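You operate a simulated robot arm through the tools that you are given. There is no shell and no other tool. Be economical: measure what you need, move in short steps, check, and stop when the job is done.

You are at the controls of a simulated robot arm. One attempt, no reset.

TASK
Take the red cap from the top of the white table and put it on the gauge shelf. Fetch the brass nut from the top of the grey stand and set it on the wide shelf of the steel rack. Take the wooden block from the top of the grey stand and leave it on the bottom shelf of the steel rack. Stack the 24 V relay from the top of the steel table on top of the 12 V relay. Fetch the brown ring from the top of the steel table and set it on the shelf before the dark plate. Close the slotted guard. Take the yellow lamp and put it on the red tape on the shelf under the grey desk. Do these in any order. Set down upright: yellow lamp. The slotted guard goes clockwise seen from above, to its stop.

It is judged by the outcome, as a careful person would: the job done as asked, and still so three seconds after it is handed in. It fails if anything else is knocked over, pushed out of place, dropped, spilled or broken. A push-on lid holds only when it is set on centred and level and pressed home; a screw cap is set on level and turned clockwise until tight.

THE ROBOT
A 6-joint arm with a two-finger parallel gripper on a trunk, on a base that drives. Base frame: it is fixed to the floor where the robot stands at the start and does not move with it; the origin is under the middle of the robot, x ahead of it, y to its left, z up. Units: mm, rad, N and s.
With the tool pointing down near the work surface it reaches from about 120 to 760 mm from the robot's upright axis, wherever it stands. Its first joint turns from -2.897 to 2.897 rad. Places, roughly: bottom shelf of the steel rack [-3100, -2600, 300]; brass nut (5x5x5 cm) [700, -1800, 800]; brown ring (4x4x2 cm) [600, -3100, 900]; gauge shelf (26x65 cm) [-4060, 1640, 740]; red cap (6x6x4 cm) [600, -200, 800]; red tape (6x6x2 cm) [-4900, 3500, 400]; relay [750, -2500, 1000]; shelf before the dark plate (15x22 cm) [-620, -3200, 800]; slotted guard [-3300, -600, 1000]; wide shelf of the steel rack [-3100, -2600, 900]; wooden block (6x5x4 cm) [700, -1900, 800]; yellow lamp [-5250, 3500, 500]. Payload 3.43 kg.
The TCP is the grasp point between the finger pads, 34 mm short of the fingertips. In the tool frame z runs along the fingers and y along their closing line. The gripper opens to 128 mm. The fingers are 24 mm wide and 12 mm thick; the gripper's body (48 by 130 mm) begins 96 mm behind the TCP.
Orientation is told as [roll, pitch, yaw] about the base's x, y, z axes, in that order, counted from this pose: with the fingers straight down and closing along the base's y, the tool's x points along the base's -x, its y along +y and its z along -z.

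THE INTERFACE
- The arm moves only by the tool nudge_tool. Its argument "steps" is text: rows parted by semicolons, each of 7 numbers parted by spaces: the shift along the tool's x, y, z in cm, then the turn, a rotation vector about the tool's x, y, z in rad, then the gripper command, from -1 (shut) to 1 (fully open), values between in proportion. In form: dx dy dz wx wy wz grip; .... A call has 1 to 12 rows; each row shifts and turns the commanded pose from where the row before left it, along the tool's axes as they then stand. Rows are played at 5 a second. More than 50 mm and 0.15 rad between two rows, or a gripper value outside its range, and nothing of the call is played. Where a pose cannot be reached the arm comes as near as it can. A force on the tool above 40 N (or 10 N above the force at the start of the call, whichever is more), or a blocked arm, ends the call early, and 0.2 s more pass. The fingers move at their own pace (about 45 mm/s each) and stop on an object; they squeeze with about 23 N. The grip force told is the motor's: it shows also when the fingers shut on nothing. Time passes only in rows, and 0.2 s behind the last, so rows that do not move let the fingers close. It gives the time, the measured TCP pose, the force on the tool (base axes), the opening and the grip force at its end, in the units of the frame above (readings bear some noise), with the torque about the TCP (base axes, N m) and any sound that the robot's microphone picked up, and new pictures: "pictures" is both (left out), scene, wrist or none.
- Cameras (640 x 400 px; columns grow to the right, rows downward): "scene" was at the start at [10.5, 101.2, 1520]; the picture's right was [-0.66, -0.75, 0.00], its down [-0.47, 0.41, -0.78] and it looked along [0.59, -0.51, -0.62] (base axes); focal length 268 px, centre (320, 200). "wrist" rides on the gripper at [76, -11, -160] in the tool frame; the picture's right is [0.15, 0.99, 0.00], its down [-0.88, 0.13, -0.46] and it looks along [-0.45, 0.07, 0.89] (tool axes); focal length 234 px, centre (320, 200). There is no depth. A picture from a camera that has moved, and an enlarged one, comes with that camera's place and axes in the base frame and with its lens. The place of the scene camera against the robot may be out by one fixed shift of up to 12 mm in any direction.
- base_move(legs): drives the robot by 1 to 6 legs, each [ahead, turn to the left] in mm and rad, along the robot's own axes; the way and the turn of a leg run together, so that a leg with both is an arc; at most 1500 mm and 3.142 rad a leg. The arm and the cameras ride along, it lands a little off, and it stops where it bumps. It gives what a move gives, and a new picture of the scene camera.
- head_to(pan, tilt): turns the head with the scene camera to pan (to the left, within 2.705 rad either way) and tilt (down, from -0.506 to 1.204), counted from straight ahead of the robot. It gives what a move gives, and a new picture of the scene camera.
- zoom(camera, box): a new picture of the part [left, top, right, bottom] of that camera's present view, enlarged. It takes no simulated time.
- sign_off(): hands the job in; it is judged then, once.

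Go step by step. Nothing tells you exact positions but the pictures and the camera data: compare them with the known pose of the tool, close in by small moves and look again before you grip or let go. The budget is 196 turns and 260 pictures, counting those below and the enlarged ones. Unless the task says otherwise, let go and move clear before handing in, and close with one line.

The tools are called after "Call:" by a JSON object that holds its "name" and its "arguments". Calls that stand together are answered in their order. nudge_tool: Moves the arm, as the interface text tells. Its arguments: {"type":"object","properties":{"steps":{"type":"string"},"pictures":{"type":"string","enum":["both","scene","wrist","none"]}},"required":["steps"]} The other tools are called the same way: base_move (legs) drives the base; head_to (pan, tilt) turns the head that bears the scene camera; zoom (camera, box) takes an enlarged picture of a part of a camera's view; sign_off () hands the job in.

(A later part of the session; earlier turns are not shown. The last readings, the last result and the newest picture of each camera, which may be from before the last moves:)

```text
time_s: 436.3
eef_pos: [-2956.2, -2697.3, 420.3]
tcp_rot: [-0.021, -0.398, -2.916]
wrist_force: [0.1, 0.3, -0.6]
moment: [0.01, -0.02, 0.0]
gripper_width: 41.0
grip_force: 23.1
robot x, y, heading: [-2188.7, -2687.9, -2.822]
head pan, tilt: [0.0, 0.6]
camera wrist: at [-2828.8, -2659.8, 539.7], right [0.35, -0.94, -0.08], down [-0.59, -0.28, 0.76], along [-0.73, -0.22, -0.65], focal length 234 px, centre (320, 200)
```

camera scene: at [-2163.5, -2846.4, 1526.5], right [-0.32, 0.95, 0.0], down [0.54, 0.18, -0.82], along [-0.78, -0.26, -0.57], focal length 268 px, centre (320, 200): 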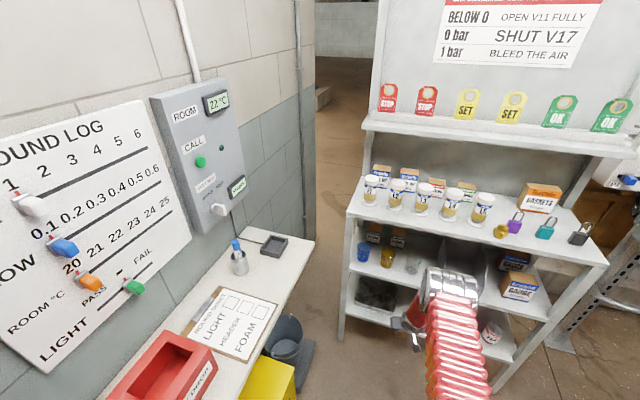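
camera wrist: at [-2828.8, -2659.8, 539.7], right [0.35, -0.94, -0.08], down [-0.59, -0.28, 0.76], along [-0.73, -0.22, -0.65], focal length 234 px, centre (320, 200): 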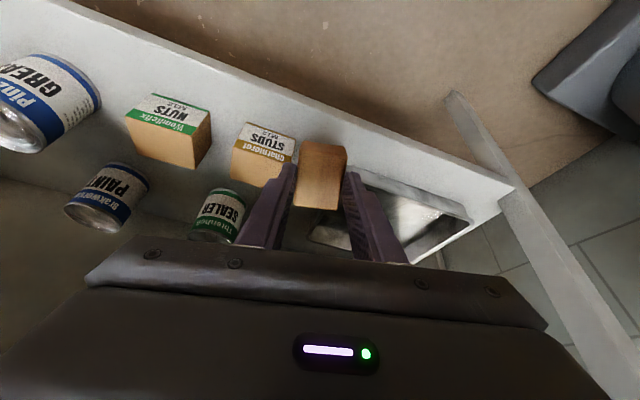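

Well placed in front of the gap. Lowering to edge contact.

Call:
{"name": "nudge_tool", "arguments": {"steps": "0.58 0 1.38 0 0 0 -1;0.58 0 1.38 0 0 0 -1;0.19 0 0.46 0 0 0 -1;0.19 0 0.46 0 0 0 -1;0.16 0 0.37 0 0 0 -1;0.16 0 0.37 0 0 0 -1;0 0 0 0 0 0 -1", "pictures": "wrist"}}

```text
time_s: 437.9
eef_pos: [-2956.5, -2695.7, 371.8]
tcp_rot: [-0.022, -0.398, -2.916]
wrist_force: [-0.1, -0.6, -1.3]
moment: [-0.02, 0.01, -0.02]
gripper_width: 41.0
grip_force: 23.4
robot x, y, heading: [-2193.5, -2686.9, -2.821]
head pan, tilt: [0.0, 0.6]
camera wrist: at [-2829.1, -2659.0, 490.9], right [0.34, -0.94, -0.08], down [-0.59, -0.28, 0.76], along [-0.73, -0.22, -0.65], focal length 234 px, centre (320, 200)
```

wrist: 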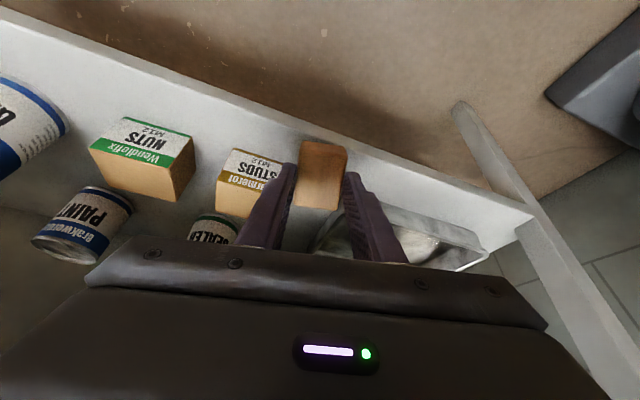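

Call:
{"name": "nudge_tool", "arguments": {"steps": "0.12 0 0.28 0 0 0 -1;0.12 0 0.28 0 0 0 -1;0.12 0 0.28 0 0 0 -1;0.12 0 0.28 0 0 0 -1;0.12 0 0.28 0 0 0 -1;0.12 0 0.28 0 0 0 -1;0 0 0 0 0 0 -1", "pictures": "wrist"}}

```text
time_s: 439.5
eef_pos: [-2956.7, -2696.3, 354.9]
tcp_rot: [-0.021, -0.4, -2.916]
wrist_force: [-1.0, -2.2, 15.7]
moment: [0.25, 0.08, 0.04]
gripper_width: 41.4
grip_force: 22.7
robot x, y, heading: [-2192.3, -2685.4, -2.82]
head pan, tilt: [0.0, 0.6]
camera wrist: at [-2828.4, -2659.5, 473.6], right [0.34, -0.94, -0.08], down [-0.59, -0.28, 0.76], along [-0.73, -0.22, -0.65], focal length 234 px, centre (320, 200)
```

wrist: 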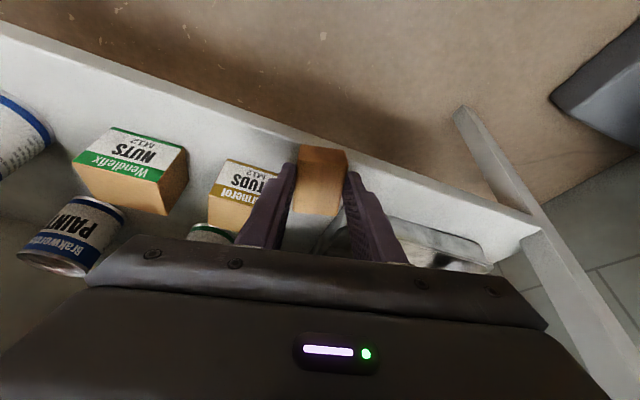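

Edge contact (16 N), and the block has begun to pivot flat. I'll press a little more.

Call:
{"name": "nudge_tool", "arguments": {"steps": "0.1 0 0.18 0 0 0 -1;0.1 0 0.18 0 0 0 -1;0.1 0 0.18 0 0 0 -1;0.1 0 0.18 0 0 0 -1;0 0 0 0 0 0 -1", "pictures": "wrist"}}

```text
time_s: 440.7
eef_pos: [-2954.5, -2696.9, 345.5]
tcp_rot: [-0.02, -0.397, -2.917]
wrist_force: [-1.3, 4.2, 14.9]
moment: [0.5, 0.13, 0.0]
gripper_width: 41.3
grip_force: 22.6
robot x, y, heading: [-2189.3, -2682.7, -2.821]
head pan, tilt: [0.0, 0.6]
camera wrist: at [-2827.8, -2660.1, 463.6], right [0.34, -0.94, -0.08], down [-0.59, -0.28, 0.76], along [-0.73, -0.22, -0.65], focal length 234 px, centre (320, 200)
```

wrist: 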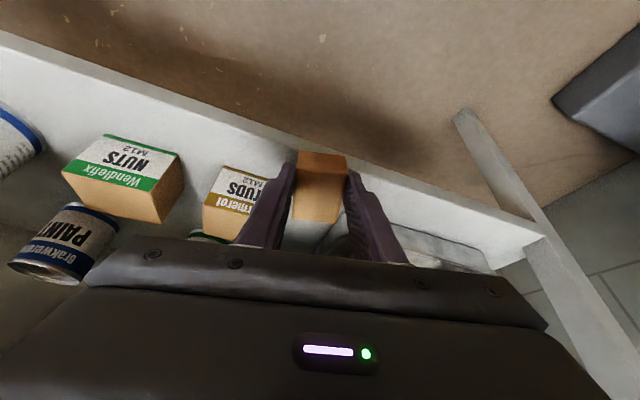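

Pivoting nicely. A few millimetres more.

Call:
{"name": "nudge_tool", "arguments": {"steps": "0.1 0 0.18 0 0 0 -1;0.1 0 0.18 0 0 0 -1;0.1 0 0.18 0 0 0 -1;0 0 0 0 0 0 -1", "pictures": "wrist"}}

```text
time_s: 441.7
eef_pos: [-2954.6, -2696.5, 339.4]
tcp_rot: [-0.022, -0.399, -2.915]
wrist_force: [-0.8, -4.7, 17.4]
moment: [0.18, 0.11, 0.02]
gripper_width: 40.7
grip_force: 22.8
robot x, y, heading: [-2191.3, -2682.8, -2.819]
head pan, tilt: [0.0, 0.6]
camera wrist: at [-2827.6, -2659.0, 458.4], right [0.35, -0.94, -0.08], down [-0.59, -0.28, 0.76], along [-0.73, -0.22, -0.65], focal length 234 px, centre (320, 200)
```

wrist: 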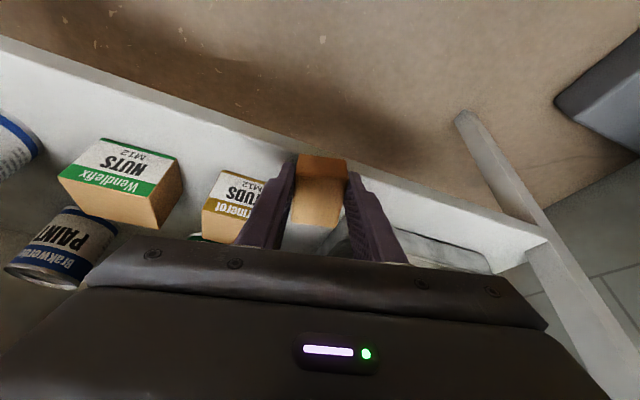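

Nearly flat. I'll open slightly to let it settle and back out along the fingers.

Call:
{"name": "nudge_tool", "arguments": {"steps": "0 0 0 0 0 0 -0.28;0 0 0 0 0 0 -0.22;0 0 0 0 0 0 -0.22;0 0 0 0 0 0 -0.22;0 0 -1.5 0 0 0 -0.22;0 0 -3 0 0 0 -0.22;1 0 -4 0 0 0 -0.22;3 0 -3 0 0 0 -0.22;0 0 0 0 0 0 -0.22", "pictures": "wrist"}}

```text
time_s: 443.7
eef_pos: [-2867.1, -2680.6, 427.7]
tcp_rot: [-0.067, -0.376, -2.747]
wrist_force: [-1.2, 1.2, 0.0]
moment: [-0.04, -0.1, 0.01]
gripper_width: 50.0
grip_force: 0.1
robot x, y, heading: [-2191.7, -2682.6, -2.822]
head pan, tilt: [0.0, 0.6]
camera wrist: at [-2747.9, -2631.4, 549.8], right [0.48, -0.87, -0.11], down [-0.54, -0.4, 0.74], along [-0.69, -0.29, -0.67], focal length 234 px, centre (320, 200)
```

wrist: 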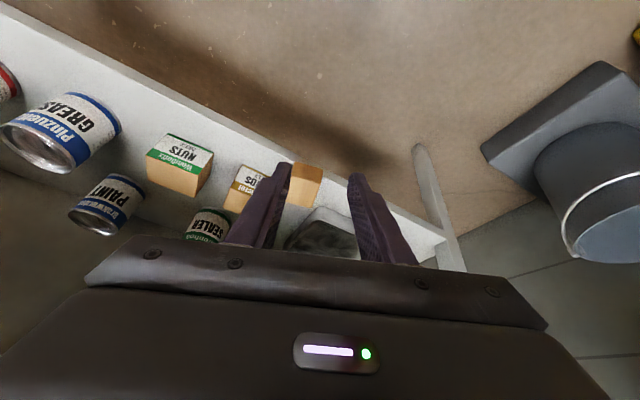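

The block rests on the bottom shelf. I'll back away and verify.

Call:
{"name": "base_move", "arguments": {"legs": [[-350, 0]]}}

Call:
{"name": "zoom", "arguments": {"camera": "scene", "box": [320, 170, 520, 320]}}

```text
time_s: 446.5
eef_pos: [-2540.4, -2562.5, 428.5]
tcp_rot: [-0.019, -0.397, -2.922]
wrist_force: [0.0, -0.1, 0.1]
moment: [-0.02, -0.02, 0.02]
gripper_width: 50.1
grip_force: 0.1
robot x, y, heading: [-1859.0, -2569.4, -2.821]
head pan, tilt: [0.0, 0.6]
camera scene: at [-1831.5, -2736.5, 1526.5], right [-0.31, 0.95, 0.0], down [0.54, 0.17, -0.82], along [-0.78, -0.26, -0.57], focal length 268 px, centre (320, 200)
```

scene: 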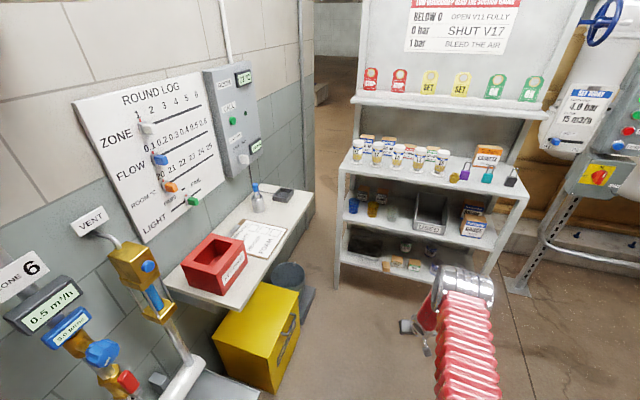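

```text
2.67 times, centred on (420, 245) of scene
camera zoom: at [-1831.5, -2736.5, 1526.5], right [-0.31, 0.95, 0.0], down [0.54, 0.17, -0.82], along [-0.78, -0.26, -0.57], focal length 716 px, centre (53, 80)
```

zoom: 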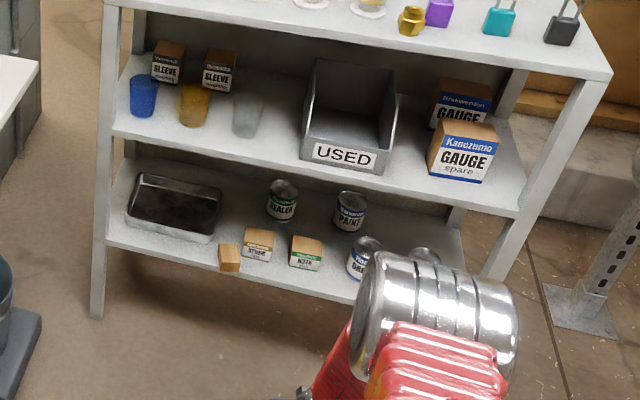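

Block confirmed beside the STUDS box. Now I'll bring the tool back to vertical and tuck, then drive to the steel table.

Call:
{"name": "nudge_tool", "arguments": {"steps": "0 0 -4 0 0.1 0 -1;0 0 -4 0 0.1 0 -1;0 0 -4 0 0.1 0 -1;0 0 -4 0 0.1 0 -1;0 0 -4 0 0 0 -1;0 0 -4 0 0 0 -1;0 0 -4 0 0 0 -1;2 0 -4 0 0 0 -1;2 0 -4 0 0 0 -1;2 0 -4 0 0 0 -1;3 0 -4 0 0 0 -1;3 0 -4 0 0 0 -1", "pictures": "none"}}

Call:
{"name": "nudge_tool", "arguments": {"steps": "3 0 -3.5 0 0 0 -1;3 0 -3.5 0 0 0 -1;3 0 -3 0 0 0 -1;3 0 -3 0 0 0 -1;2 0 -2 0 0 0 -1;0 0 0 0 0 0 -1", "pictures": "none"}}

Call:
{"name": "base_move", "arguments": {"legs": [[0, 1.4], [0, 1.4], [1000, 0], [860, 0]]}}

```text
time_s: 449.1
eef_pos: [-2386.8, -2544.4, 896.0]
tcp_rot: [-0.019, 0.002, -2.931]
wrist_force: [-0.6, -0.4, 0.5]
moment: [-0.01, -0.01, -0.01]
gripper_width: 0.2
grip_force: 23.0
out of reach, approached as far as the arm can: row 1
robot x, y, heading: [-1862.3, -2575.5, -2.827]
head pan, tilt: [0.0, 0.6]
```

```text
time_s: 450.5
eef_pos: [-2248.9, -2514.9, 1049.1]
tcp_rot: [-0.02, 0.002, -2.931]
wrist_force: [0.3, 1.0, 0.3]
moment: [0.01, 0.0, -0.01]
gripper_width: 0.2
grip_force: 22.8
robot x, y, heading: [-1859.0, -2575.0, -2.826]
head pan, tilt: [0.0, 0.6]
```

```text
time_s: 460.6
eef_pos: [-1515.7, -2779.9, 1048.0]
tcp_rot: [-0.019, 0.0, -0.188]
wrist_force: [0.5, -0.9, 0.1]
moment: [0.02, 0.02, 0.03]
gripper_width: 0.1
grip_force: 23.0
robot x, y, heading: [-1856.1, -2625.1, -0.085]
head pan, tilt: [0.0, 0.6]
stopped in leg 2: the robot was blocked; the commanded pose is now the measured one
camera scene: at [-1811.1, -2475.8, 1526.5], right [-0.09, -1.0, 0.0], down [-0.56, 0.05, -0.82], along [0.82, -0.07, -0.57], focal length 268 px, centre (320, 200)
```

scene: 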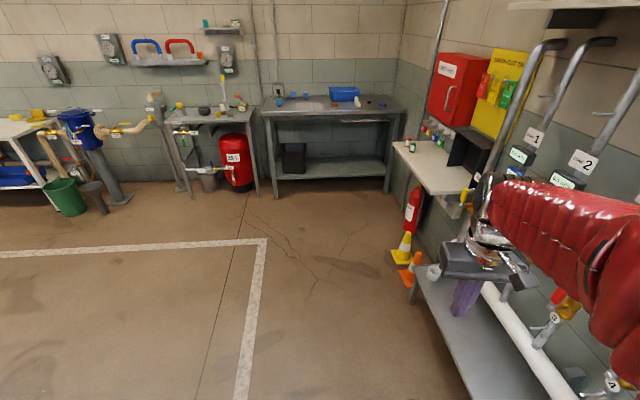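

Call:
{"name": "base_move", "arguments": {"legs": [[0, 0.12], [1000, 0], [900, 0], [0, -0.03]]}}

Call:
{"name": "zoom", "arguments": {"camera": "scene", "box": [160, 180, 480, 380]}}

```text
time_s: 474.0
eef_pos: [379.8, -2702.4, 1048.8]
tcp_rot: [-0.019, 0.0, -0.113]
wrist_force: [-0.1, -0.2, 0.2]
moment: [0.0, -0.02, -0.01]
gripper_width: 0.2
grip_force: 22.8
robot x, y, heading: [27.6, -2576.0, -0.013]
head pan, tilt: [0.0, 0.6]
camera scene: at [62.1, -2422.3, 1526.5], right [-0.01, -1.0, 0.0], down [-0.57, 0.0, -0.82], along [0.82, -0.01, -0.57], focal length 268 px, centre (320, 200)
```

scene: 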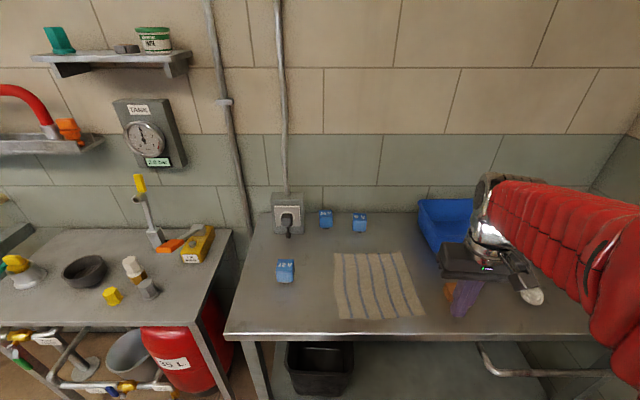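

```text
2.00 times, centred on (320, 280) of scene
camera zoom: at [62.1, -2422.3, 1526.5], right [-0.01, -1.0, 0.0], down [-0.57, 0.0, -0.82], along [0.82, -0.01, -0.57], focal length 537 px, centre (320, 40)
```

zoom: 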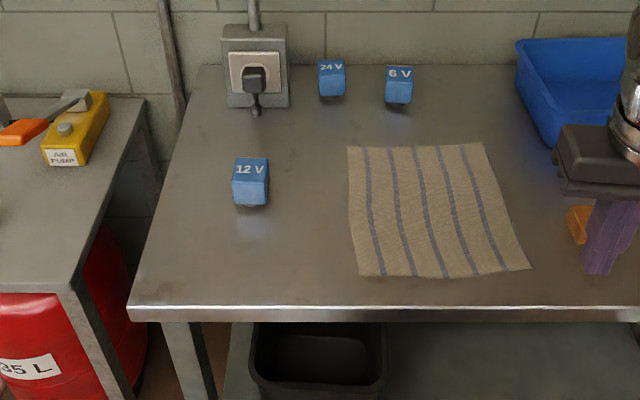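

The 24 V relay is at the back (left of the 6 V), and the 12 V relay is in front-left. I'll drive in slightly, raise, square the wrist and move toward the 24 V relay to view it.

Call:
{"name": "base_move", "arguments": {"legs": [[60, 0]]}}

Call:
{"name": "nudge_tool", "arguments": {"steps": "0 0 -3 0 0 -0.1 1;0 0 -3 0 0 0 1;0 4.2 0 0 0 0 1;0 4.2 0 0 0 0 1;0 4.2 0 0 0 0 1;0 4.2 0 0 0 0 1;0 4.2 0 0 0 0 1;0 4.2 0 0 0 0 1;-4 0 0 0 0 0 1;-4 0 0 0 0 0 1;-4 0 0 0 0 0 1;-4 0 0 0 0 0 1", "pictures": "both"}}

```text
time_s: 475.0
eef_pos: [440.6, -2702.8, 1049.2]
tcp_rot: [-0.02, 0.0, -0.113]
wrist_force: [-0.2, 0.0, 0.2]
moment: [0.01, 0.03, 0.01]
gripper_width: 0.4
grip_force: 23.0
robot x, y, heading: [84.6, -2574.3, -0.007]
head pan, tilt: [0.0, 0.6]
camera scene: at [122.2, -2422.7, 1526.5], right [-0.01, -1.0, 0.0], down [-0.57, 0.0, -0.82], along [0.82, -0.01, -0.57], focal length 268 px, centre (320, 200)
```

scene: 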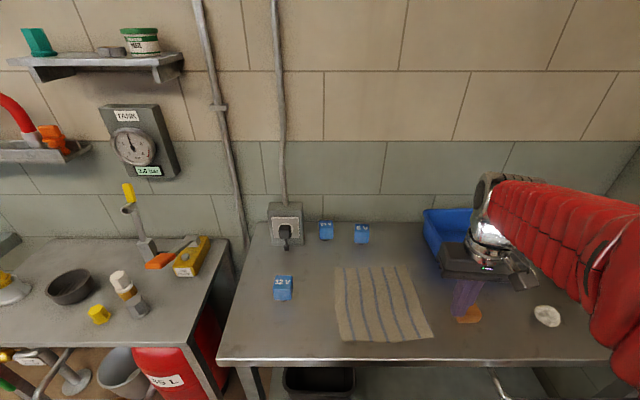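

```text
time_s: 477.6
eef_pos: [606.2, -2449.9, 1105.9]
tcp_rot: [-0.021, 0.003, -0.015]
wrist_force: [-0.3, 0.5, 0.0]
moment: [0.03, -0.03, 0.01]
gripper_width: 128.2
grip_force: 0.0
robot x, y, heading: [88.4, -2577.6, -0.007]
head pan, tilt: [0.0, 0.6]
camera scene: at [122.0, -2422.7, 1526.5], right [-0.01, -1.0, 0.0], down [-0.56, 0.0, -0.83], along [0.83, -0.01, -0.56], focal length 268 px, centre (320, 200)
camera wrist: at [531.3, -2457.7, 1266.5], right [-0.13, 0.99, -0.02], down [0.88, 0.13, 0.45], along [0.45, 0.04, -0.89], focal length 234 px, centre (320, 200)
```

scene: 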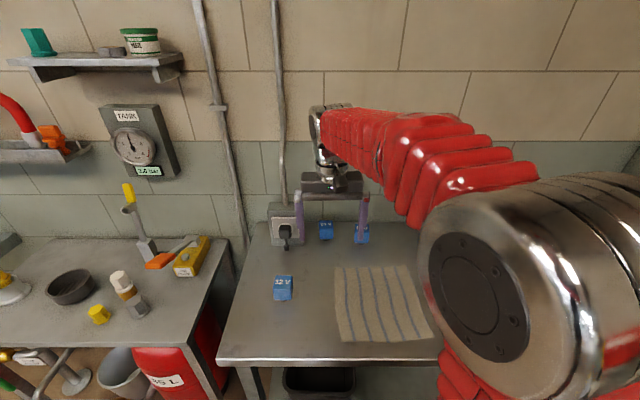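
wrist: 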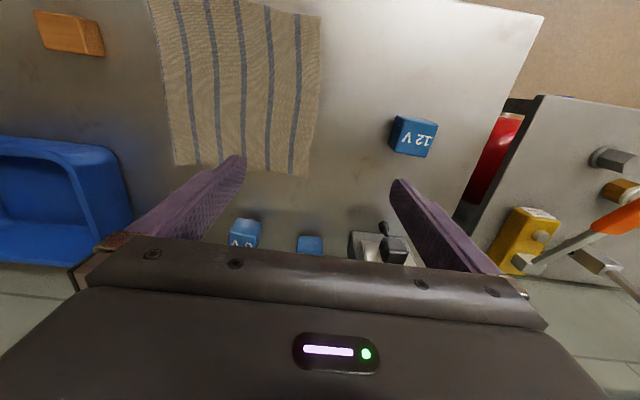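

The 24 V relay is next to an outlet box on its left, so I'll grip it with the fingers along x (wrist turned -90°). First a close look at the relays.

Call:
{"name": "zoom", "arguments": {"camera": "scene", "box": [260, 200, 380, 310]}}

Call:
{"name": "nudge_tool", "arguments": {"steps": "0 0 0 0 0 -0.143 1;0 0 0 0 0 -0.143 1;0 0 0 0 0 -0.143 1;0 0 0 0 0 -0.143 1;0 0 0 0 0 -0.143 1;0 0 0 0 0 -0.143 1;0 0 0 0 0 -0.143 1;0 0 0 0 0 -0.143 1;0 0 0 0 0 -0.143 1;0 0 0 0 0 -0.143 1;0 0 0 0 0 -0.14 1;0 0 0 0 0 0 1", "pictures": "wrist"}}

```text
3.64 times, centred on (320, 255) of scene
camera zoom: at [122.0, -2422.7, 1526.5], right [-0.01, -1.0, 0.0], down [-0.56, 0.0, -0.83], along [0.83, -0.01, -0.56], focal length 976 px, centre (320, 0)
```

zoom: 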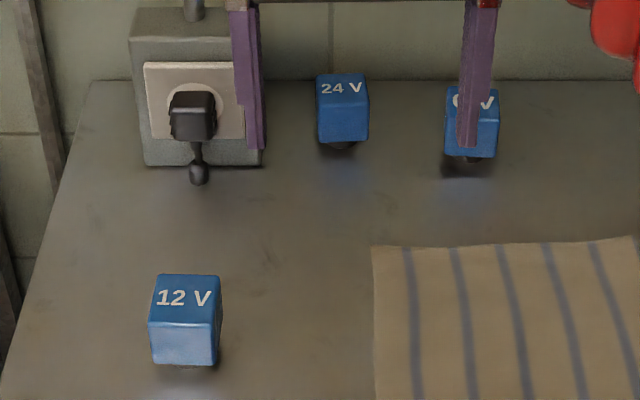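

```text
time_s: 480.2
eef_pos: [604.0, -2452.2, 1104.7]
tcp_rot: [0.003, 0.02, 1.556]
wrist_force: [-0.4, -0.7, -0.3]
moment: [-0.02, 0.02, 0.01]
gripper_width: 128.0
grip_force: 0.0
robot x, y, heading: [86.9, -2574.1, -0.013]
head pan, tilt: [0.0, 0.6]
camera wrist: at [615.3, -2525.2, 1267.0], right [-0.99, -0.13, 0.01], down [-0.12, 0.89, 0.44], along [-0.06, 0.43, -0.9], focal length 234 px, centre (320, 200)
```

wrist: 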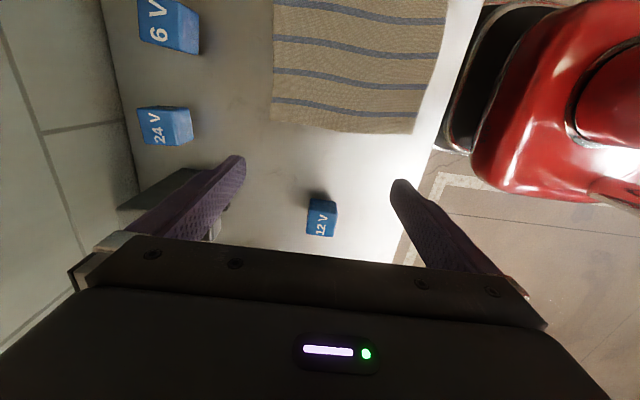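

The relays are ~50 mm cubes, tops at z≈955; the 24 V is at about (820, -2452). On reflection closing along y with a slight offset away from the outlet gives better clearance, so I'll turn back.

Call:
{"name": "nudge_tool", "arguments": {"steps": "0 0 0 0 0 0.143 1;0 0 0 0 0 0.143 1;0 0 0 0 0 0.143 1;0 0 0 0 0 0.143 1;0 0 0 0 0 0.143 1;0 0 0 0 0 0.143 1;0 0 0 0 0 0.143 1;0 0 0 0 0 0.143 0.5;0 0 0 0 0 0.143 0.5;0 0 0 0 0 0.143 0.5;0 0 0 0 0 0.127 0.5;0 0 0 0 0 0 0.5", "pictures": "none"}}

Call:
{"name": "nudge_tool", "arguments": {"steps": "-4.5 -0.3 0 -0.02 0 0 0.5;-4.5 -0.3 0 0 0 0 0.5;-4.5 -0.3 0 0 0 0 0.5;-3 -0.3 0 0 0 0 0.5;0 0 3 0 0 0 0.5;0 0 0 0 0 0 0.5", "pictures": "both"}}

```text
time_s: 482.8
eef_pos: [603.1, -2452.6, 1104.6]
tcp_rot: [-0.02, 0.004, -0.003]
wrist_force: [0.0, -0.2, 0.3]
moment: [-0.01, 0.01, -0.04]
gripper_width: 96.0
grip_force: 0.1
robot x, y, heading: [87.3, -2577.7, -0.016]
head pan, tilt: [0.0, 0.6]
```

```text
time_s: 484.2
eef_pos: [770.3, -2463.0, 1073.5]
tcp_rot: [0.001, 0.004, -0.003]
wrist_force: [-0.6, -0.1, -0.2]
moment: [0.04, -0.02, -0.02]
gripper_width: 96.2
grip_force: 0.1
robot x, y, heading: [88.2, -2576.9, -0.012]
head pan, tilt: [0.0, 0.6]
camera scene: at [122.7, -2422.7, 1526.5], right [-0.01, -1.0, 0.0], down [-0.57, 0.0, -0.82], along [0.82, -0.01, -0.57], focal length 268 px, centre (320, 200)
camera wrist: at [695.3, -2475.0, 1235.1], right [-0.15, 0.99, 0.0], down [0.88, 0.13, 0.45], along [0.45, 0.07, -0.89], focal length 234 px, centre (320, 200)
```

scene: 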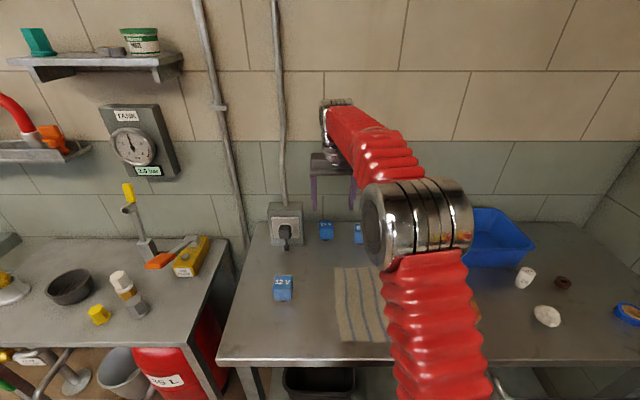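
wrist: 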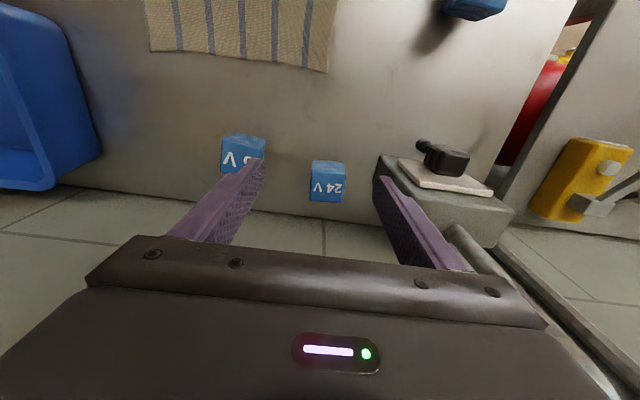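

24 V top is at (816, -2447). I'll move over it with TCP at y=-2458 (clear of both the outlet and the 6 V relay) and descend.

Call:
{"name": "nudge_tool", "arguments": {"steps": "-4.5 0.5 0 0 0 0 0.56;0 0 4 0 0 0 0.56;0 0 3 0 0 0 0.56;0 0 0 0 0 0 0.56", "pictures": "wrist"}}

```text
time_s: 485.2
eef_pos: [812.1, -2456.4, 1004.0]
tcp_rot: [0.001, 0.004, -0.002]
wrist_force: [0.1, 1.0, 0.3]
moment: [0.01, 0.0, 0.04]
gripper_width: 99.8
grip_force: 0.0
robot x, y, heading: [88.2, -2574.7, -0.008]
head pan, tilt: [0.0, 0.6]
camera wrist: at [738.5, -2469.8, 1164.7], right [-0.15, 0.99, 0.0], down [0.88, 0.13, 0.45], along [0.45, 0.07, -0.89], focal length 234 px, centre (320, 200)
```

wrist: 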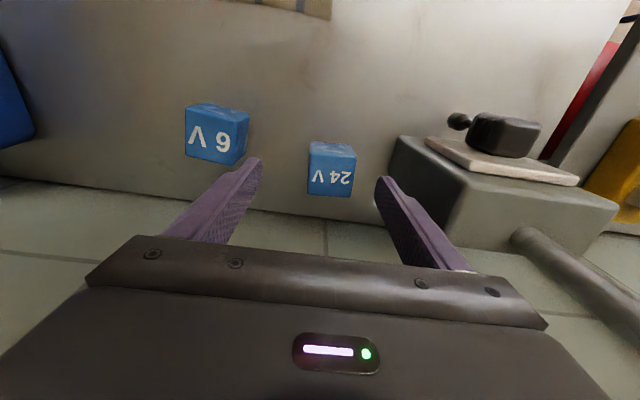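

Call:
{"name": "nudge_tool", "arguments": {"steps": "-0.5 0 3 0 0 0 0.56;0 0 2 0 0 0 0.56;0 0 1 0 0 0 0.56;0 0 0 0 0 0 0.56", "pictures": "wrist"}}

```text
time_s: 486.2
eef_pos: [819.4, -2459.1, 943.4]
tcp_rot: [0.0, 0.003, -0.002]
wrist_force: [-0.2, -0.2, 0.6]
moment: [-0.02, 0.01, 0.0]
gripper_width: 100.0
grip_force: 0.1
robot x, y, heading: [85.9, -2578.3, -0.004]
head pan, tilt: [0.0, 0.6]
camera wrist: at [744.6, -2470.8, 1103.8], right [-0.15, 0.99, 0.0], down [0.88, 0.13, 0.45], along [0.45, 0.07, -0.89], focal length 234 px, centre (320, 200)
```

wrist: 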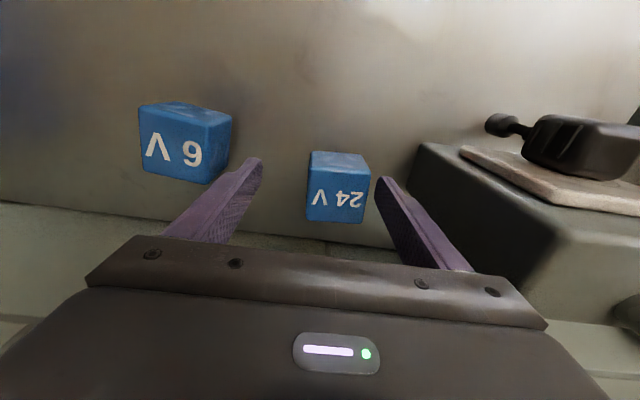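

Relay is between the fingers. A bit lower and forward, then close.

Call:
{"name": "nudge_tool", "arguments": {"steps": "-0.6 0 0.6 0 0 0 0.56;0 0 0 0 0 0 0;0 0 0 0 0 0 -0.2;0 0 0 0 0 0 -1;0 0 0 0 0 0 -1;0 0 0 0 0 0 -1;0 0 0 0 0 0 -1;0 0 0 0 0 0 -1", "pictures": "wrist"}}

```text
time_s: 488.0
eef_pos: [824.4, -2459.9, 937.7]
tcp_rot: [-0.001, 0.003, 0.0]
wrist_force: [0.7, -0.4, 0.8]
moment: [-0.01, 0.05, -0.01]
gripper_width: 47.4
grip_force: 22.6
robot x, y, heading: [89.9, -2578.0, -0.005]
head pan, tilt: [0.0, 0.6]
camera wrist: at [750.4, -2471.0, 1098.3], right [-0.15, 0.99, 0.0], down [0.88, 0.13, 0.45], along [0.45, 0.07, -0.89], focal length 234 px, centre (320, 200)
```

wrist: 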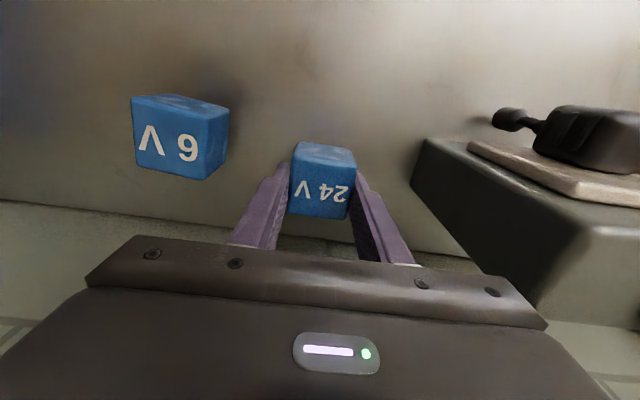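

24 V relay gripped. Lift and carry toward the 12 V relay.

Call:
{"name": "nudge_tool", "arguments": {"steps": "0 0 -4 0 0 0 -1;0 0 -4 0 0 0 -1;0 0 -4 0 0 0 -1;0 0 -3 0 0 0 -1;4 0 0 0 0 0 -1;4 0 0 0 0 0 -1;4 0 0 0 0 0 -1;4 4 0 0 0 0 -1;1 4 0 0 0 0 -1;0 4 0 0 0 0 -1;0 0 0 0 0 0 -1", "pictures": "both"}}

```text
refused: row 8 steps farther than a row can; nothing moved
```

Call:
{"name": "nudge_tool", "arguments": {"steps": "0 0 -4 0 0 0 -1;0 0 -4 0 0 0 -1;0 0 -4 0 0 0 -1;0 0 -3 0 0 0 -1;4 0 0 0 0 0 -1;4 0 0 0 0 0 -1;4 0 0 0 0 0 -1;4 2 0 0 0 0 -1;1 4 0 0 0 0 -1;0 4 0 0 0 0 -1;0 2 0 0 0 0 -1;0 0 0 0 0 0 -1", "pictures": "both"}}

```text
time_s: 490.6
eef_pos: [656.4, -2340.4, 1089.5]
tcp_rot: [-0.001, 0.004, -0.003]
wrist_force: [0.1, 0.5, -0.7]
moment: [-0.03, 0.02, 0.01]
gripper_width: 47.2
grip_force: 23.1
robot x, y, heading: [89.0, -2573.7, -0.001]
head pan, tilt: [0.0, 0.6]
camera scene: at [122.5, -2422.7, 1526.5], right [-0.01, -1.0, 0.0], down [-0.57, 0.0, -0.82], along [0.82, -0.01, -0.57], focal length 268 px, centre (320, 200)
camera wrist: at [582.2, -2351.4, 1250.6], right [-0.15, 0.99, 0.0], down [0.88, 0.13, 0.45], along [0.45, 0.07, -0.89], focal length 234 px, centre (320, 200)
```

scene: 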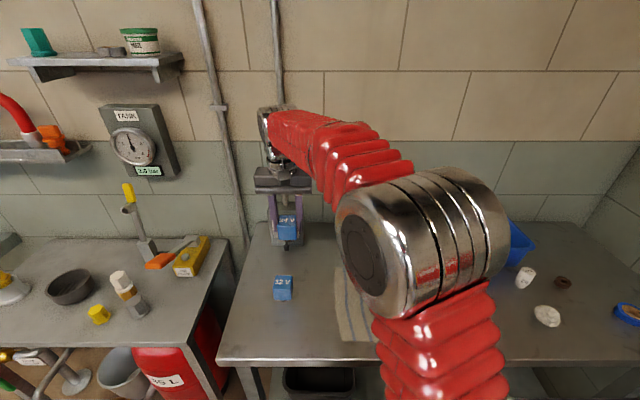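
wrist: 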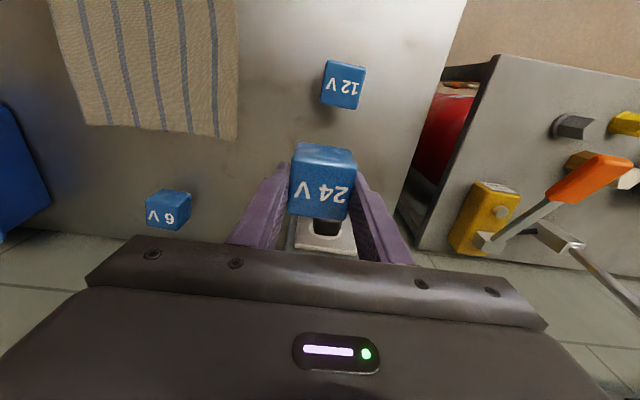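

12 V top centre is at (590.5, -2324). Move above and descend to just above contact.

Call:
{"name": "nudge_tool", "arguments": {"steps": "3.3 0.82 0 0 0 0 -1;3.3 0.82 0 0 0 0 -1;0 0 3 0 0 0 -1;0 0 3 0 0 0 -1;0 0 0 0 0 0 -1", "pictures": "both"}}

Call:
{"name": "zoom", "arguments": {"camera": "scene", "box": [220, 190, 360, 320]}}

```text
time_s: 491.8
eef_pos: [589.1, -2324.0, 1027.3]
tcp_rot: [0.001, 0.005, -0.002]
wrist_force: [-0.7, 1.4, -0.4]
moment: [0.04, 0.01, -0.02]
gripper_width: 47.2
grip_force: 22.7
robot x, y, heading: [88.3, -2574.3, -0.007]
head pan, tilt: [0.0, 0.6]
camera scene: at [122.5, -2422.7, 1526.5], right [-0.01, -1.0, 0.0], down [-0.57, 0.0, -0.82], along [0.82, -0.01, -0.57], focal length 268 px, centre (320, 200)
camera wrist: at [514.7, -2334.9, 1188.9], right [-0.15, 0.99, 0.0], down [0.88, 0.13, 0.45], along [0.45, 0.07, -0.89], focal length 234 px, centre (320, 200)
```

scene: 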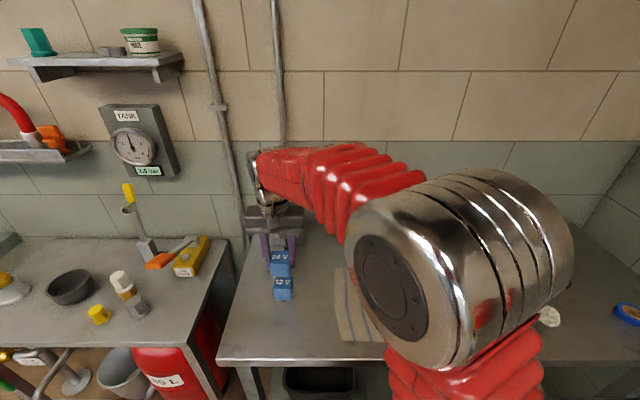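
wrist: 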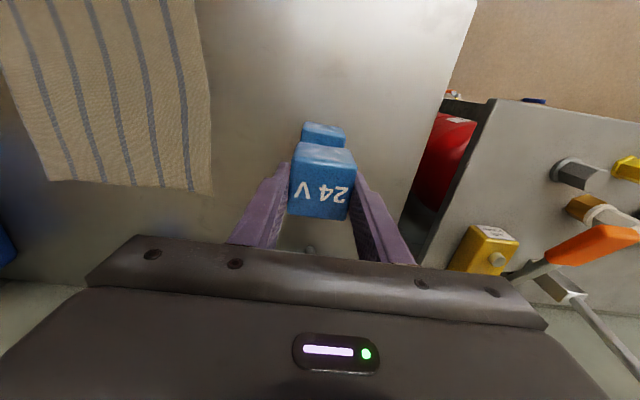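

```text
3.08 times, centred on (290, 255) of scene
camera zoom: at [122.5, -2422.7, 1526.5], right [-0.01, -1.0, 0.0], down [-0.57, 0.0, -0.82], along [0.82, -0.01, -0.57], focal length 826 px, centre (412, 31)
```

zoom: 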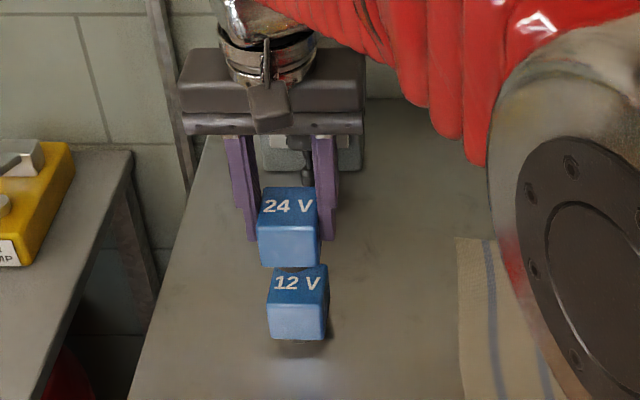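

Slight offset: 24 V should go ~4 mm toward the robot to be centred. Correct and lower slowly to contact.

Call:
{"name": "nudge_tool", "arguments": {"steps": "0.4 -0.1 1 0 0 0 -1;0 0 1 0 0 0 -1;0 0 0.3 0 0 0 -1;0 0 0.3 0 0 0 -1;0 0 0.3 0 0 0 -1;0 0 0.3 0 0 0 -1;0 0 0.3 0 0 0 -1;0 0 0 0 0 0 -1", "pictures": "wrist"}}

Call:
{"name": "zoom", "arguments": {"camera": "scene", "box": [220, 190, 360, 320]}}

```text
time_s: 493.6
eef_pos: [586.0, -2324.5, 994.8]
tcp_rot: [0.003, -0.001, -0.002]
wrist_force: [-0.4, -0.1, 24.8]
moment: [-0.05, 0.01, -0.03]
gripper_width: 47.2
grip_force: 23.2
robot x, y, heading: [88.7, -2574.5, -0.012]
head pan, tilt: [0.0, 0.6]
camera wrist: at [510.7, -2334.9, 1156.3], right [-0.15, 0.99, 0.0], down [0.88, 0.13, 0.46], along [0.45, 0.07, -0.89], focal length 234 px, centre (320, 200)
```

wrist: 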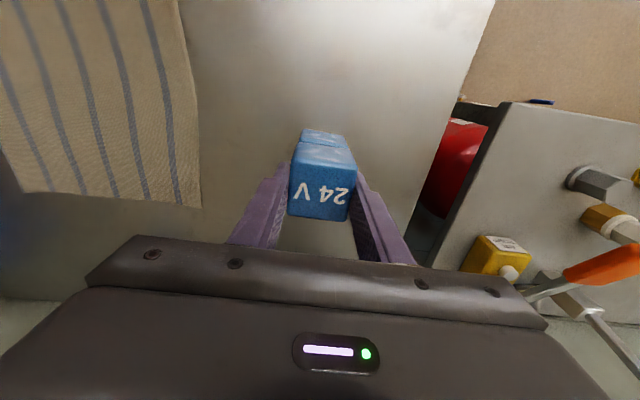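

```text
3.08 times, centred on (290, 255) of scene
camera zoom: at [121.8, -2422.9, 1526.5], right [-0.01, -1.0, 0.0], down [-0.56, 0.0, -0.83], along [0.83, -0.01, -0.56], focal length 826 px, centre (412, 31)
```

zoom: 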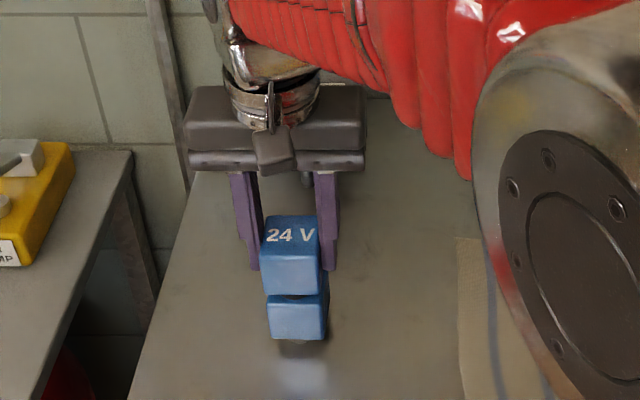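

Resting squarely on the 12 V relay. Relax the press, release and rise.

Call:
{"name": "nudge_tool", "arguments": {"steps": "0 0 -0.2 0 0 0 -1;0 0 0 0 0 0 -1;0 0 0 0 0 0 -0.1;0 0 0 0 0 0 0.1;0 0 0 0 0 0 0.1;0 0 -2 0 0 0 0.1;0 0 -4 0 0 0 0.1;0 0 -4 0 0 0 0.1;0 0 0 0 0 0 0.1", "pictures": "wrist"}}

Call:
{"name": "zoom", "arguments": {"camera": "scene", "box": [220, 190, 360, 320]}}

```text
time_s: 495.6
eef_pos: [583.3, -2321.1, 1096.4]
tcp_rot: [-0.001, 0.005, -0.001]
wrist_force: [-0.2, 0.4, 0.2]
moment: [-0.02, 0.0, -0.04]
gripper_width: 70.2
grip_force: 0.0
robot x, y, heading: [88.0, -2578.0, -0.01]
head pan, tilt: [0.0, 0.6]
camera wrist: at [509.7, -2333.3, 1257.3], right [-0.15, 0.99, 0.0], down [0.88, 0.13, 0.45], along [0.45, 0.07, -0.89], focal length 234 px, centre (320, 200)
```

wrist: 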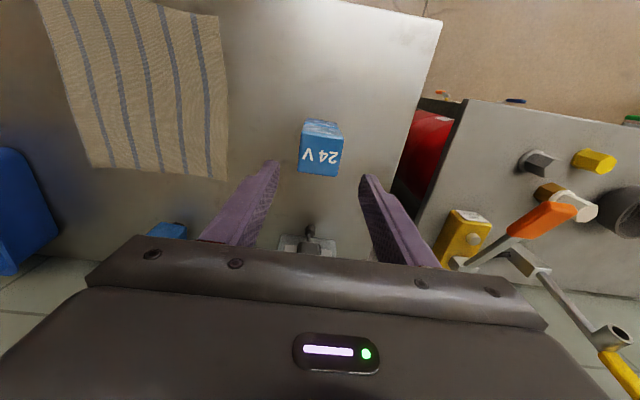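

```text
3.08 times, centred on (290, 255) of scene
camera zoom: at [122.4, -2422.7, 1526.5], right [-0.01, -1.0, 0.0], down [-0.57, 0.0, -0.82], along [0.82, -0.01, -0.57], focal length 826 px, centre (412, 31)
```

zoom: 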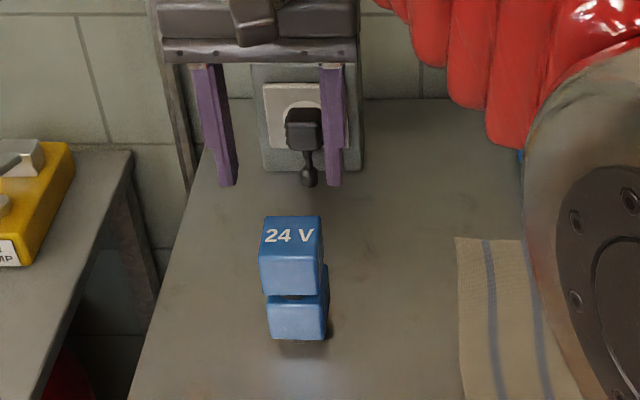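

The stack is sound. Next the brown ring near (600, -3110). I'll tuck the arm and reposition the base to about (60, -2810).

Call:
{"name": "nudge_tool", "arguments": {"steps": "4.5 0 0 0 0 0 1;4.5 -1 0 0 0 0 1;4 -2 0 0 0 0 1;2 -4 0 0 0 0 1;0 -4.5 0 0 0 0 1;0 -4.5 0 0 0 0 1;0 -4.5 0 0 0 0 1", "pictures": "none"}}

Call:
{"name": "base_move", "arguments": {"legs": [[-250, 0], [0, -0.8], [320, 0], [0, 0.8]]}}

Call:
{"name": "zoom", "arguments": {"camera": "scene", "box": [300, 180, 600, 380]}}

```text
time_s: 497.2
eef_pos: [436.3, -2528.3, 1098.9]
tcp_rot: [0.0, 0.004, -0.001]
wrist_force: [0.5, -0.3, 0.5]
moment: [0.04, 0.0, -0.01]
gripper_width: 127.9
grip_force: 0.1
robot x, y, heading: [88.5, -2577.6, -0.008]
head pan, tilt: [0.0, 0.6]
```

```text
time_s: 507.7
eef_pos: [392.0, -2758.6, 1098.6]
tcp_rot: [-0.001, 0.004, -0.015]
wrist_force: [0.0, 0.2, -0.5]
moment: [-0.02, 0.0, -0.02]
gripper_width: 128.2
grip_force: 0.1
robot x, y, heading: [40.3, -2818.5, -0.026]
head pan, tilt: [0.0, 0.6]
camera scene: at [80.9, -2665.6, 1526.5], right [-0.02, -1.0, 0.0], down [-0.56, 0.01, -0.82], along [0.82, -0.02, -0.57], focal length 268 px, centre (320, 200)
```

scene: 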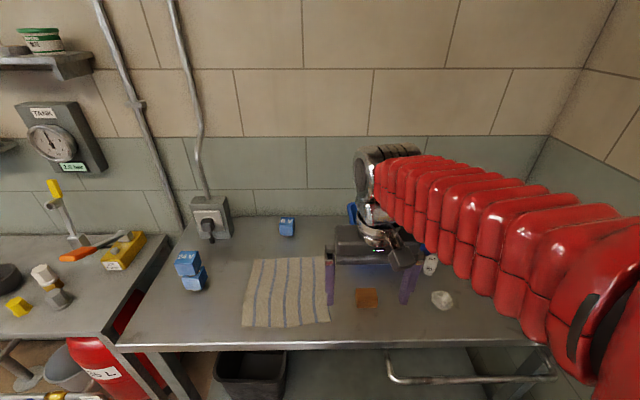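

```text
2.00 times, centred on (450, 280) of scene
camera zoom: at [80.9, -2665.6, 1526.5], right [-0.02, -1.0, 0.0], down [-0.56, 0.01, -0.82], along [0.82, -0.02, -0.57], focal length 537 px, centre (60, 40)
```

zoom: 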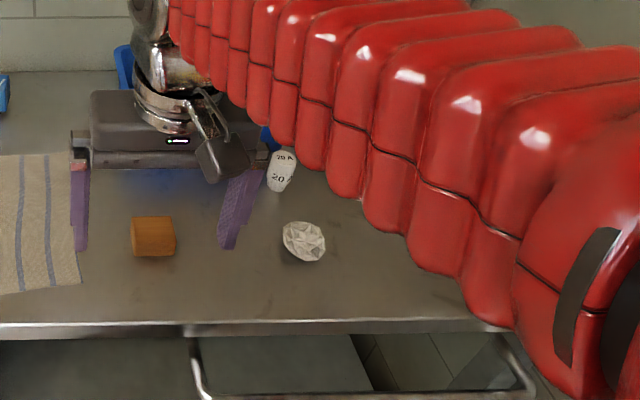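

The ring is hidden behind the arm here. I'll swing the hand over toward it and look with the wrist camera.

Call:
{"name": "nudge_tool", "arguments": {"steps": "0 -4.5 0 0 0 0 1;0 -4.5 0 0 0 0 1;0 -4.5 0 0 0 0 1;0 -4.5 0 0 0 0 1;0 -4.5 0 0 0 0 1;0 -4.5 0 0 0 0 1;0 -4.5 0 0 0 0 1;0 -3.5 0 0 0 0 1;-4 0 0 0 0 0 1;-4 0 0 0 0 0 1;-4 0 0 0 0 0 1;0 0 0 0 0 0 1", "pictures": "both"}}

```text
time_s: 510.3
eef_pos: [508.4, -3112.3, 1093.3]
tcp_rot: [0.0, 0.004, -0.014]
wrist_force: [0.3, 1.0, 0.3]
moment: [-0.03, 0.05, 0.04]
gripper_width: 127.9
grip_force: 0.1
robot x, y, heading: [44.9, -2818.0, -0.027]
head pan, tilt: [0.0, 0.6]
camera scene: at [81.1, -2665.6, 1526.5], right [-0.02, -1.0, 0.0], down [-0.56, 0.01, -0.82], along [0.82, -0.02, -0.57], focal length 268 px, centre (320, 200)
camera wrist: at [433.8, -3123.1, 1256.0], right [-0.13, 0.99, 0.0], down [0.88, 0.12, 0.45], along [0.45, 0.06, -0.89], focal length 234 px, centre (320, 200)
```

scene: 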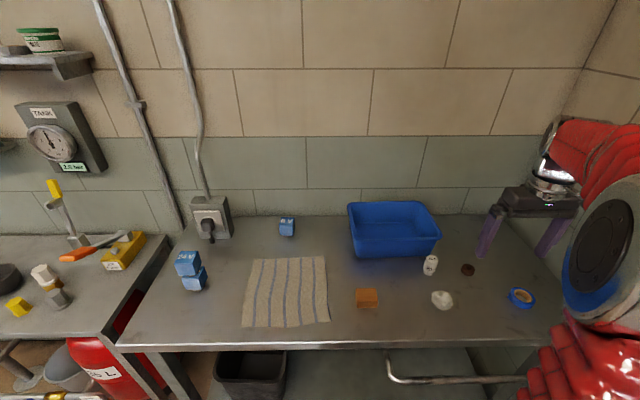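
wrist: 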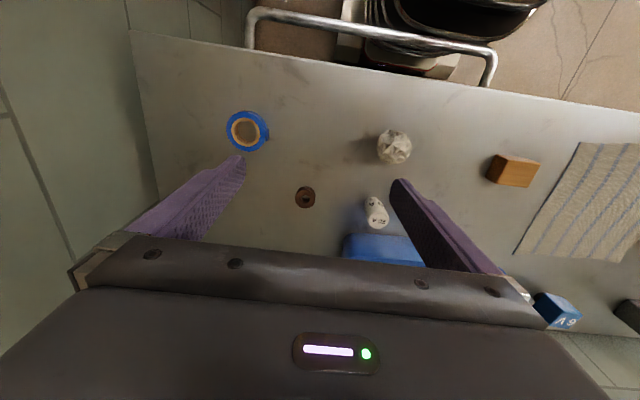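

Brown ring found at (607, -3125). Move above and descend.

Call:
{"name": "nudge_tool", "arguments": {"steps": "-4.9 -0.7 0 0 0 0 0.2;-4.9 -0.6 0 0 0 0 0.2;0 0 4 0 0 0 0.2;0 0 4 0 0 0 0.2;0 0 4 0 0 0 0.2;0 0 0 0 0 0 0.2", "pictures": "wrist"}}

```text
time_s: 511.7
eef_pos: [608.2, -3128.6, 975.3]
tcp_rot: [0.0, 0.003, -0.015]
wrist_force: [0.2, 0.6, 0.2]
moment: [-0.01, 0.03, 0.01]
gripper_width: 76.8
grip_force: 0.0
robot x, y, heading: [45.3, -2817.5, -0.027]
head pan, tilt: [0.0, 0.6]
camera wrist: at [532.6, -3138.4, 1135.8], right [-0.13, 0.99, 0.0], down [0.88, 0.12, 0.45], along [0.45, 0.06, -0.89], focal length 234 px, centre (320, 200)
```

wrist: 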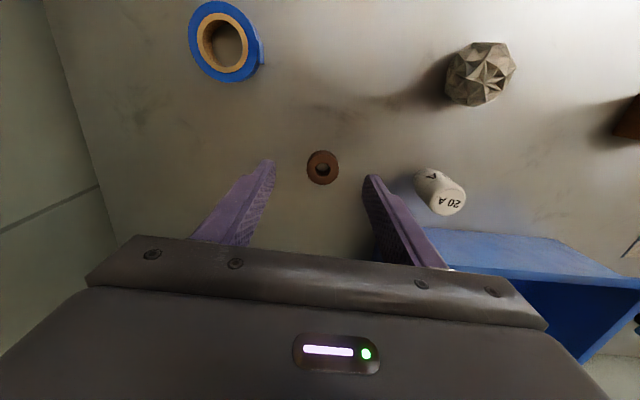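

Call:
{"name": "nudge_tool", "arguments": {"steps": "-0.3 0.3 2 0 0 0 0.2;0 0 1.5 0 0 0 0.2;0 0 0.5 0 0 0 0.2;0 0 0.4 0 0 0 0.2;0 0 0.4 0 0 0 0.2;0 0 0.4 0 0 0 0.2;0 0 0.4 0 0 0 0.2;0 0 0.4 0 0 0 0.2", "pictures": "wrist"}}

```text
time_s: 513.5
eef_pos: [607.3, -3123.2, 918.7]
tcp_rot: [0.0, 0.004, -0.013]
wrist_force: [-1.2, -0.5, -0.4]
moment: [0.01, 0.02, 0.01]
gripper_width: 76.5
grip_force: 0.0
robot x, y, heading: [44.5, -2816.3, -0.027]
head pan, tilt: [0.0, 0.6]
camera wrist: at [533.1, -3132.7, 1079.2], right [-0.13, 0.99, 0.0], down [0.88, 0.12, 0.45], along [0.45, 0.06, -0.89], focal length 234 px, centre (320, 200)
```

wrist: 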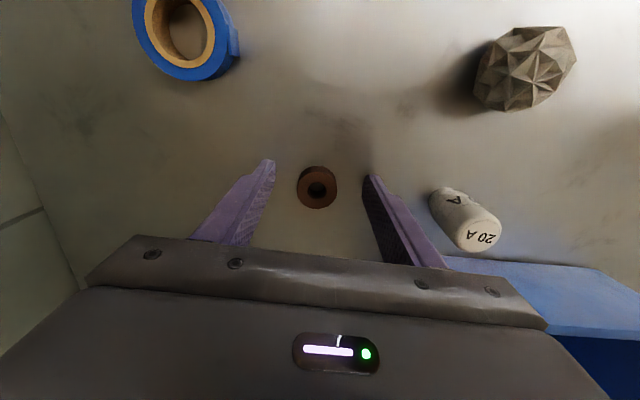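

Call:
{"name": "nudge_tool", "arguments": {"steps": "0 0 0.4 0 0 0 0.2;0 0 0.4 0 0 0 0.2;0 0 0.4 0 0 0 0.2;0 0 0.4 0 0 0 0.2;0 0 0.4 0 0 0 0.2;0 0 0.4 0 0 0 0.2", "pictures": "none"}}

```text
time_s: 514.2
eef_pos: [609.0, -3122.1, 913.5]
tcp_rot: [-0.002, -0.003, -0.015]
wrist_force: [-2.9, 1.3, 2.4]
moment: [0.13, 0.15, 0.11]
gripper_width: 76.8
grip_force: 0.1
robot x, y, heading: [42.7, -2817.8, -0.023]
head pan, tilt: [0.0, 0.6]
stopped in row 3: the force on the tool passed its limit at 49 N (the readings are from after the stop); the commanded pose is now the measured one
```

Table touched (surface ≈ 879). Raise 3 mm and close on the ring.

Call:
{"name": "nudge_tool", "arguments": {"steps": "0 0 -0.3 0 0 0 0.2;0 0 0 0 0 0 -0.3;0 0 0 0 0 0 -1;0 0 0 0 0 0 -1;0 0 0 0 0 0 -1;0 0 0 0 0 0 -1;0 0 0 0 0 0 -1", "pictures": "wrist"}}

```text
time_s: 515.9
eef_pos: [608.3, -3122.6, 916.3]
tcp_rot: [0.0, -0.002, -0.014]
wrist_force: [1.0, -0.1, 0.6]
moment: [0.02, -0.04, -0.01]
gripper_width: 33.3
grip_force: 22.9
robot x, y, heading: [43.1, -2816.2, -0.023]
head pan, tilt: [0.0, 0.6]
camera wrist: at [532.9, -3132.2, 1077.0], right [-0.13, 0.99, 0.0], down [0.88, 0.12, 0.46], along [0.45, 0.06, -0.89], focal length 234 px, centre (320, 200)
```

wrist: 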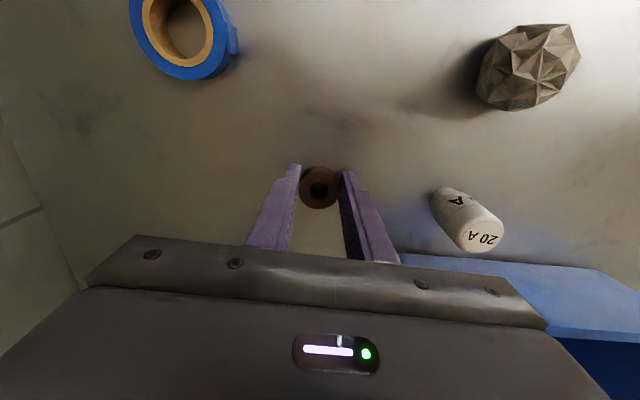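

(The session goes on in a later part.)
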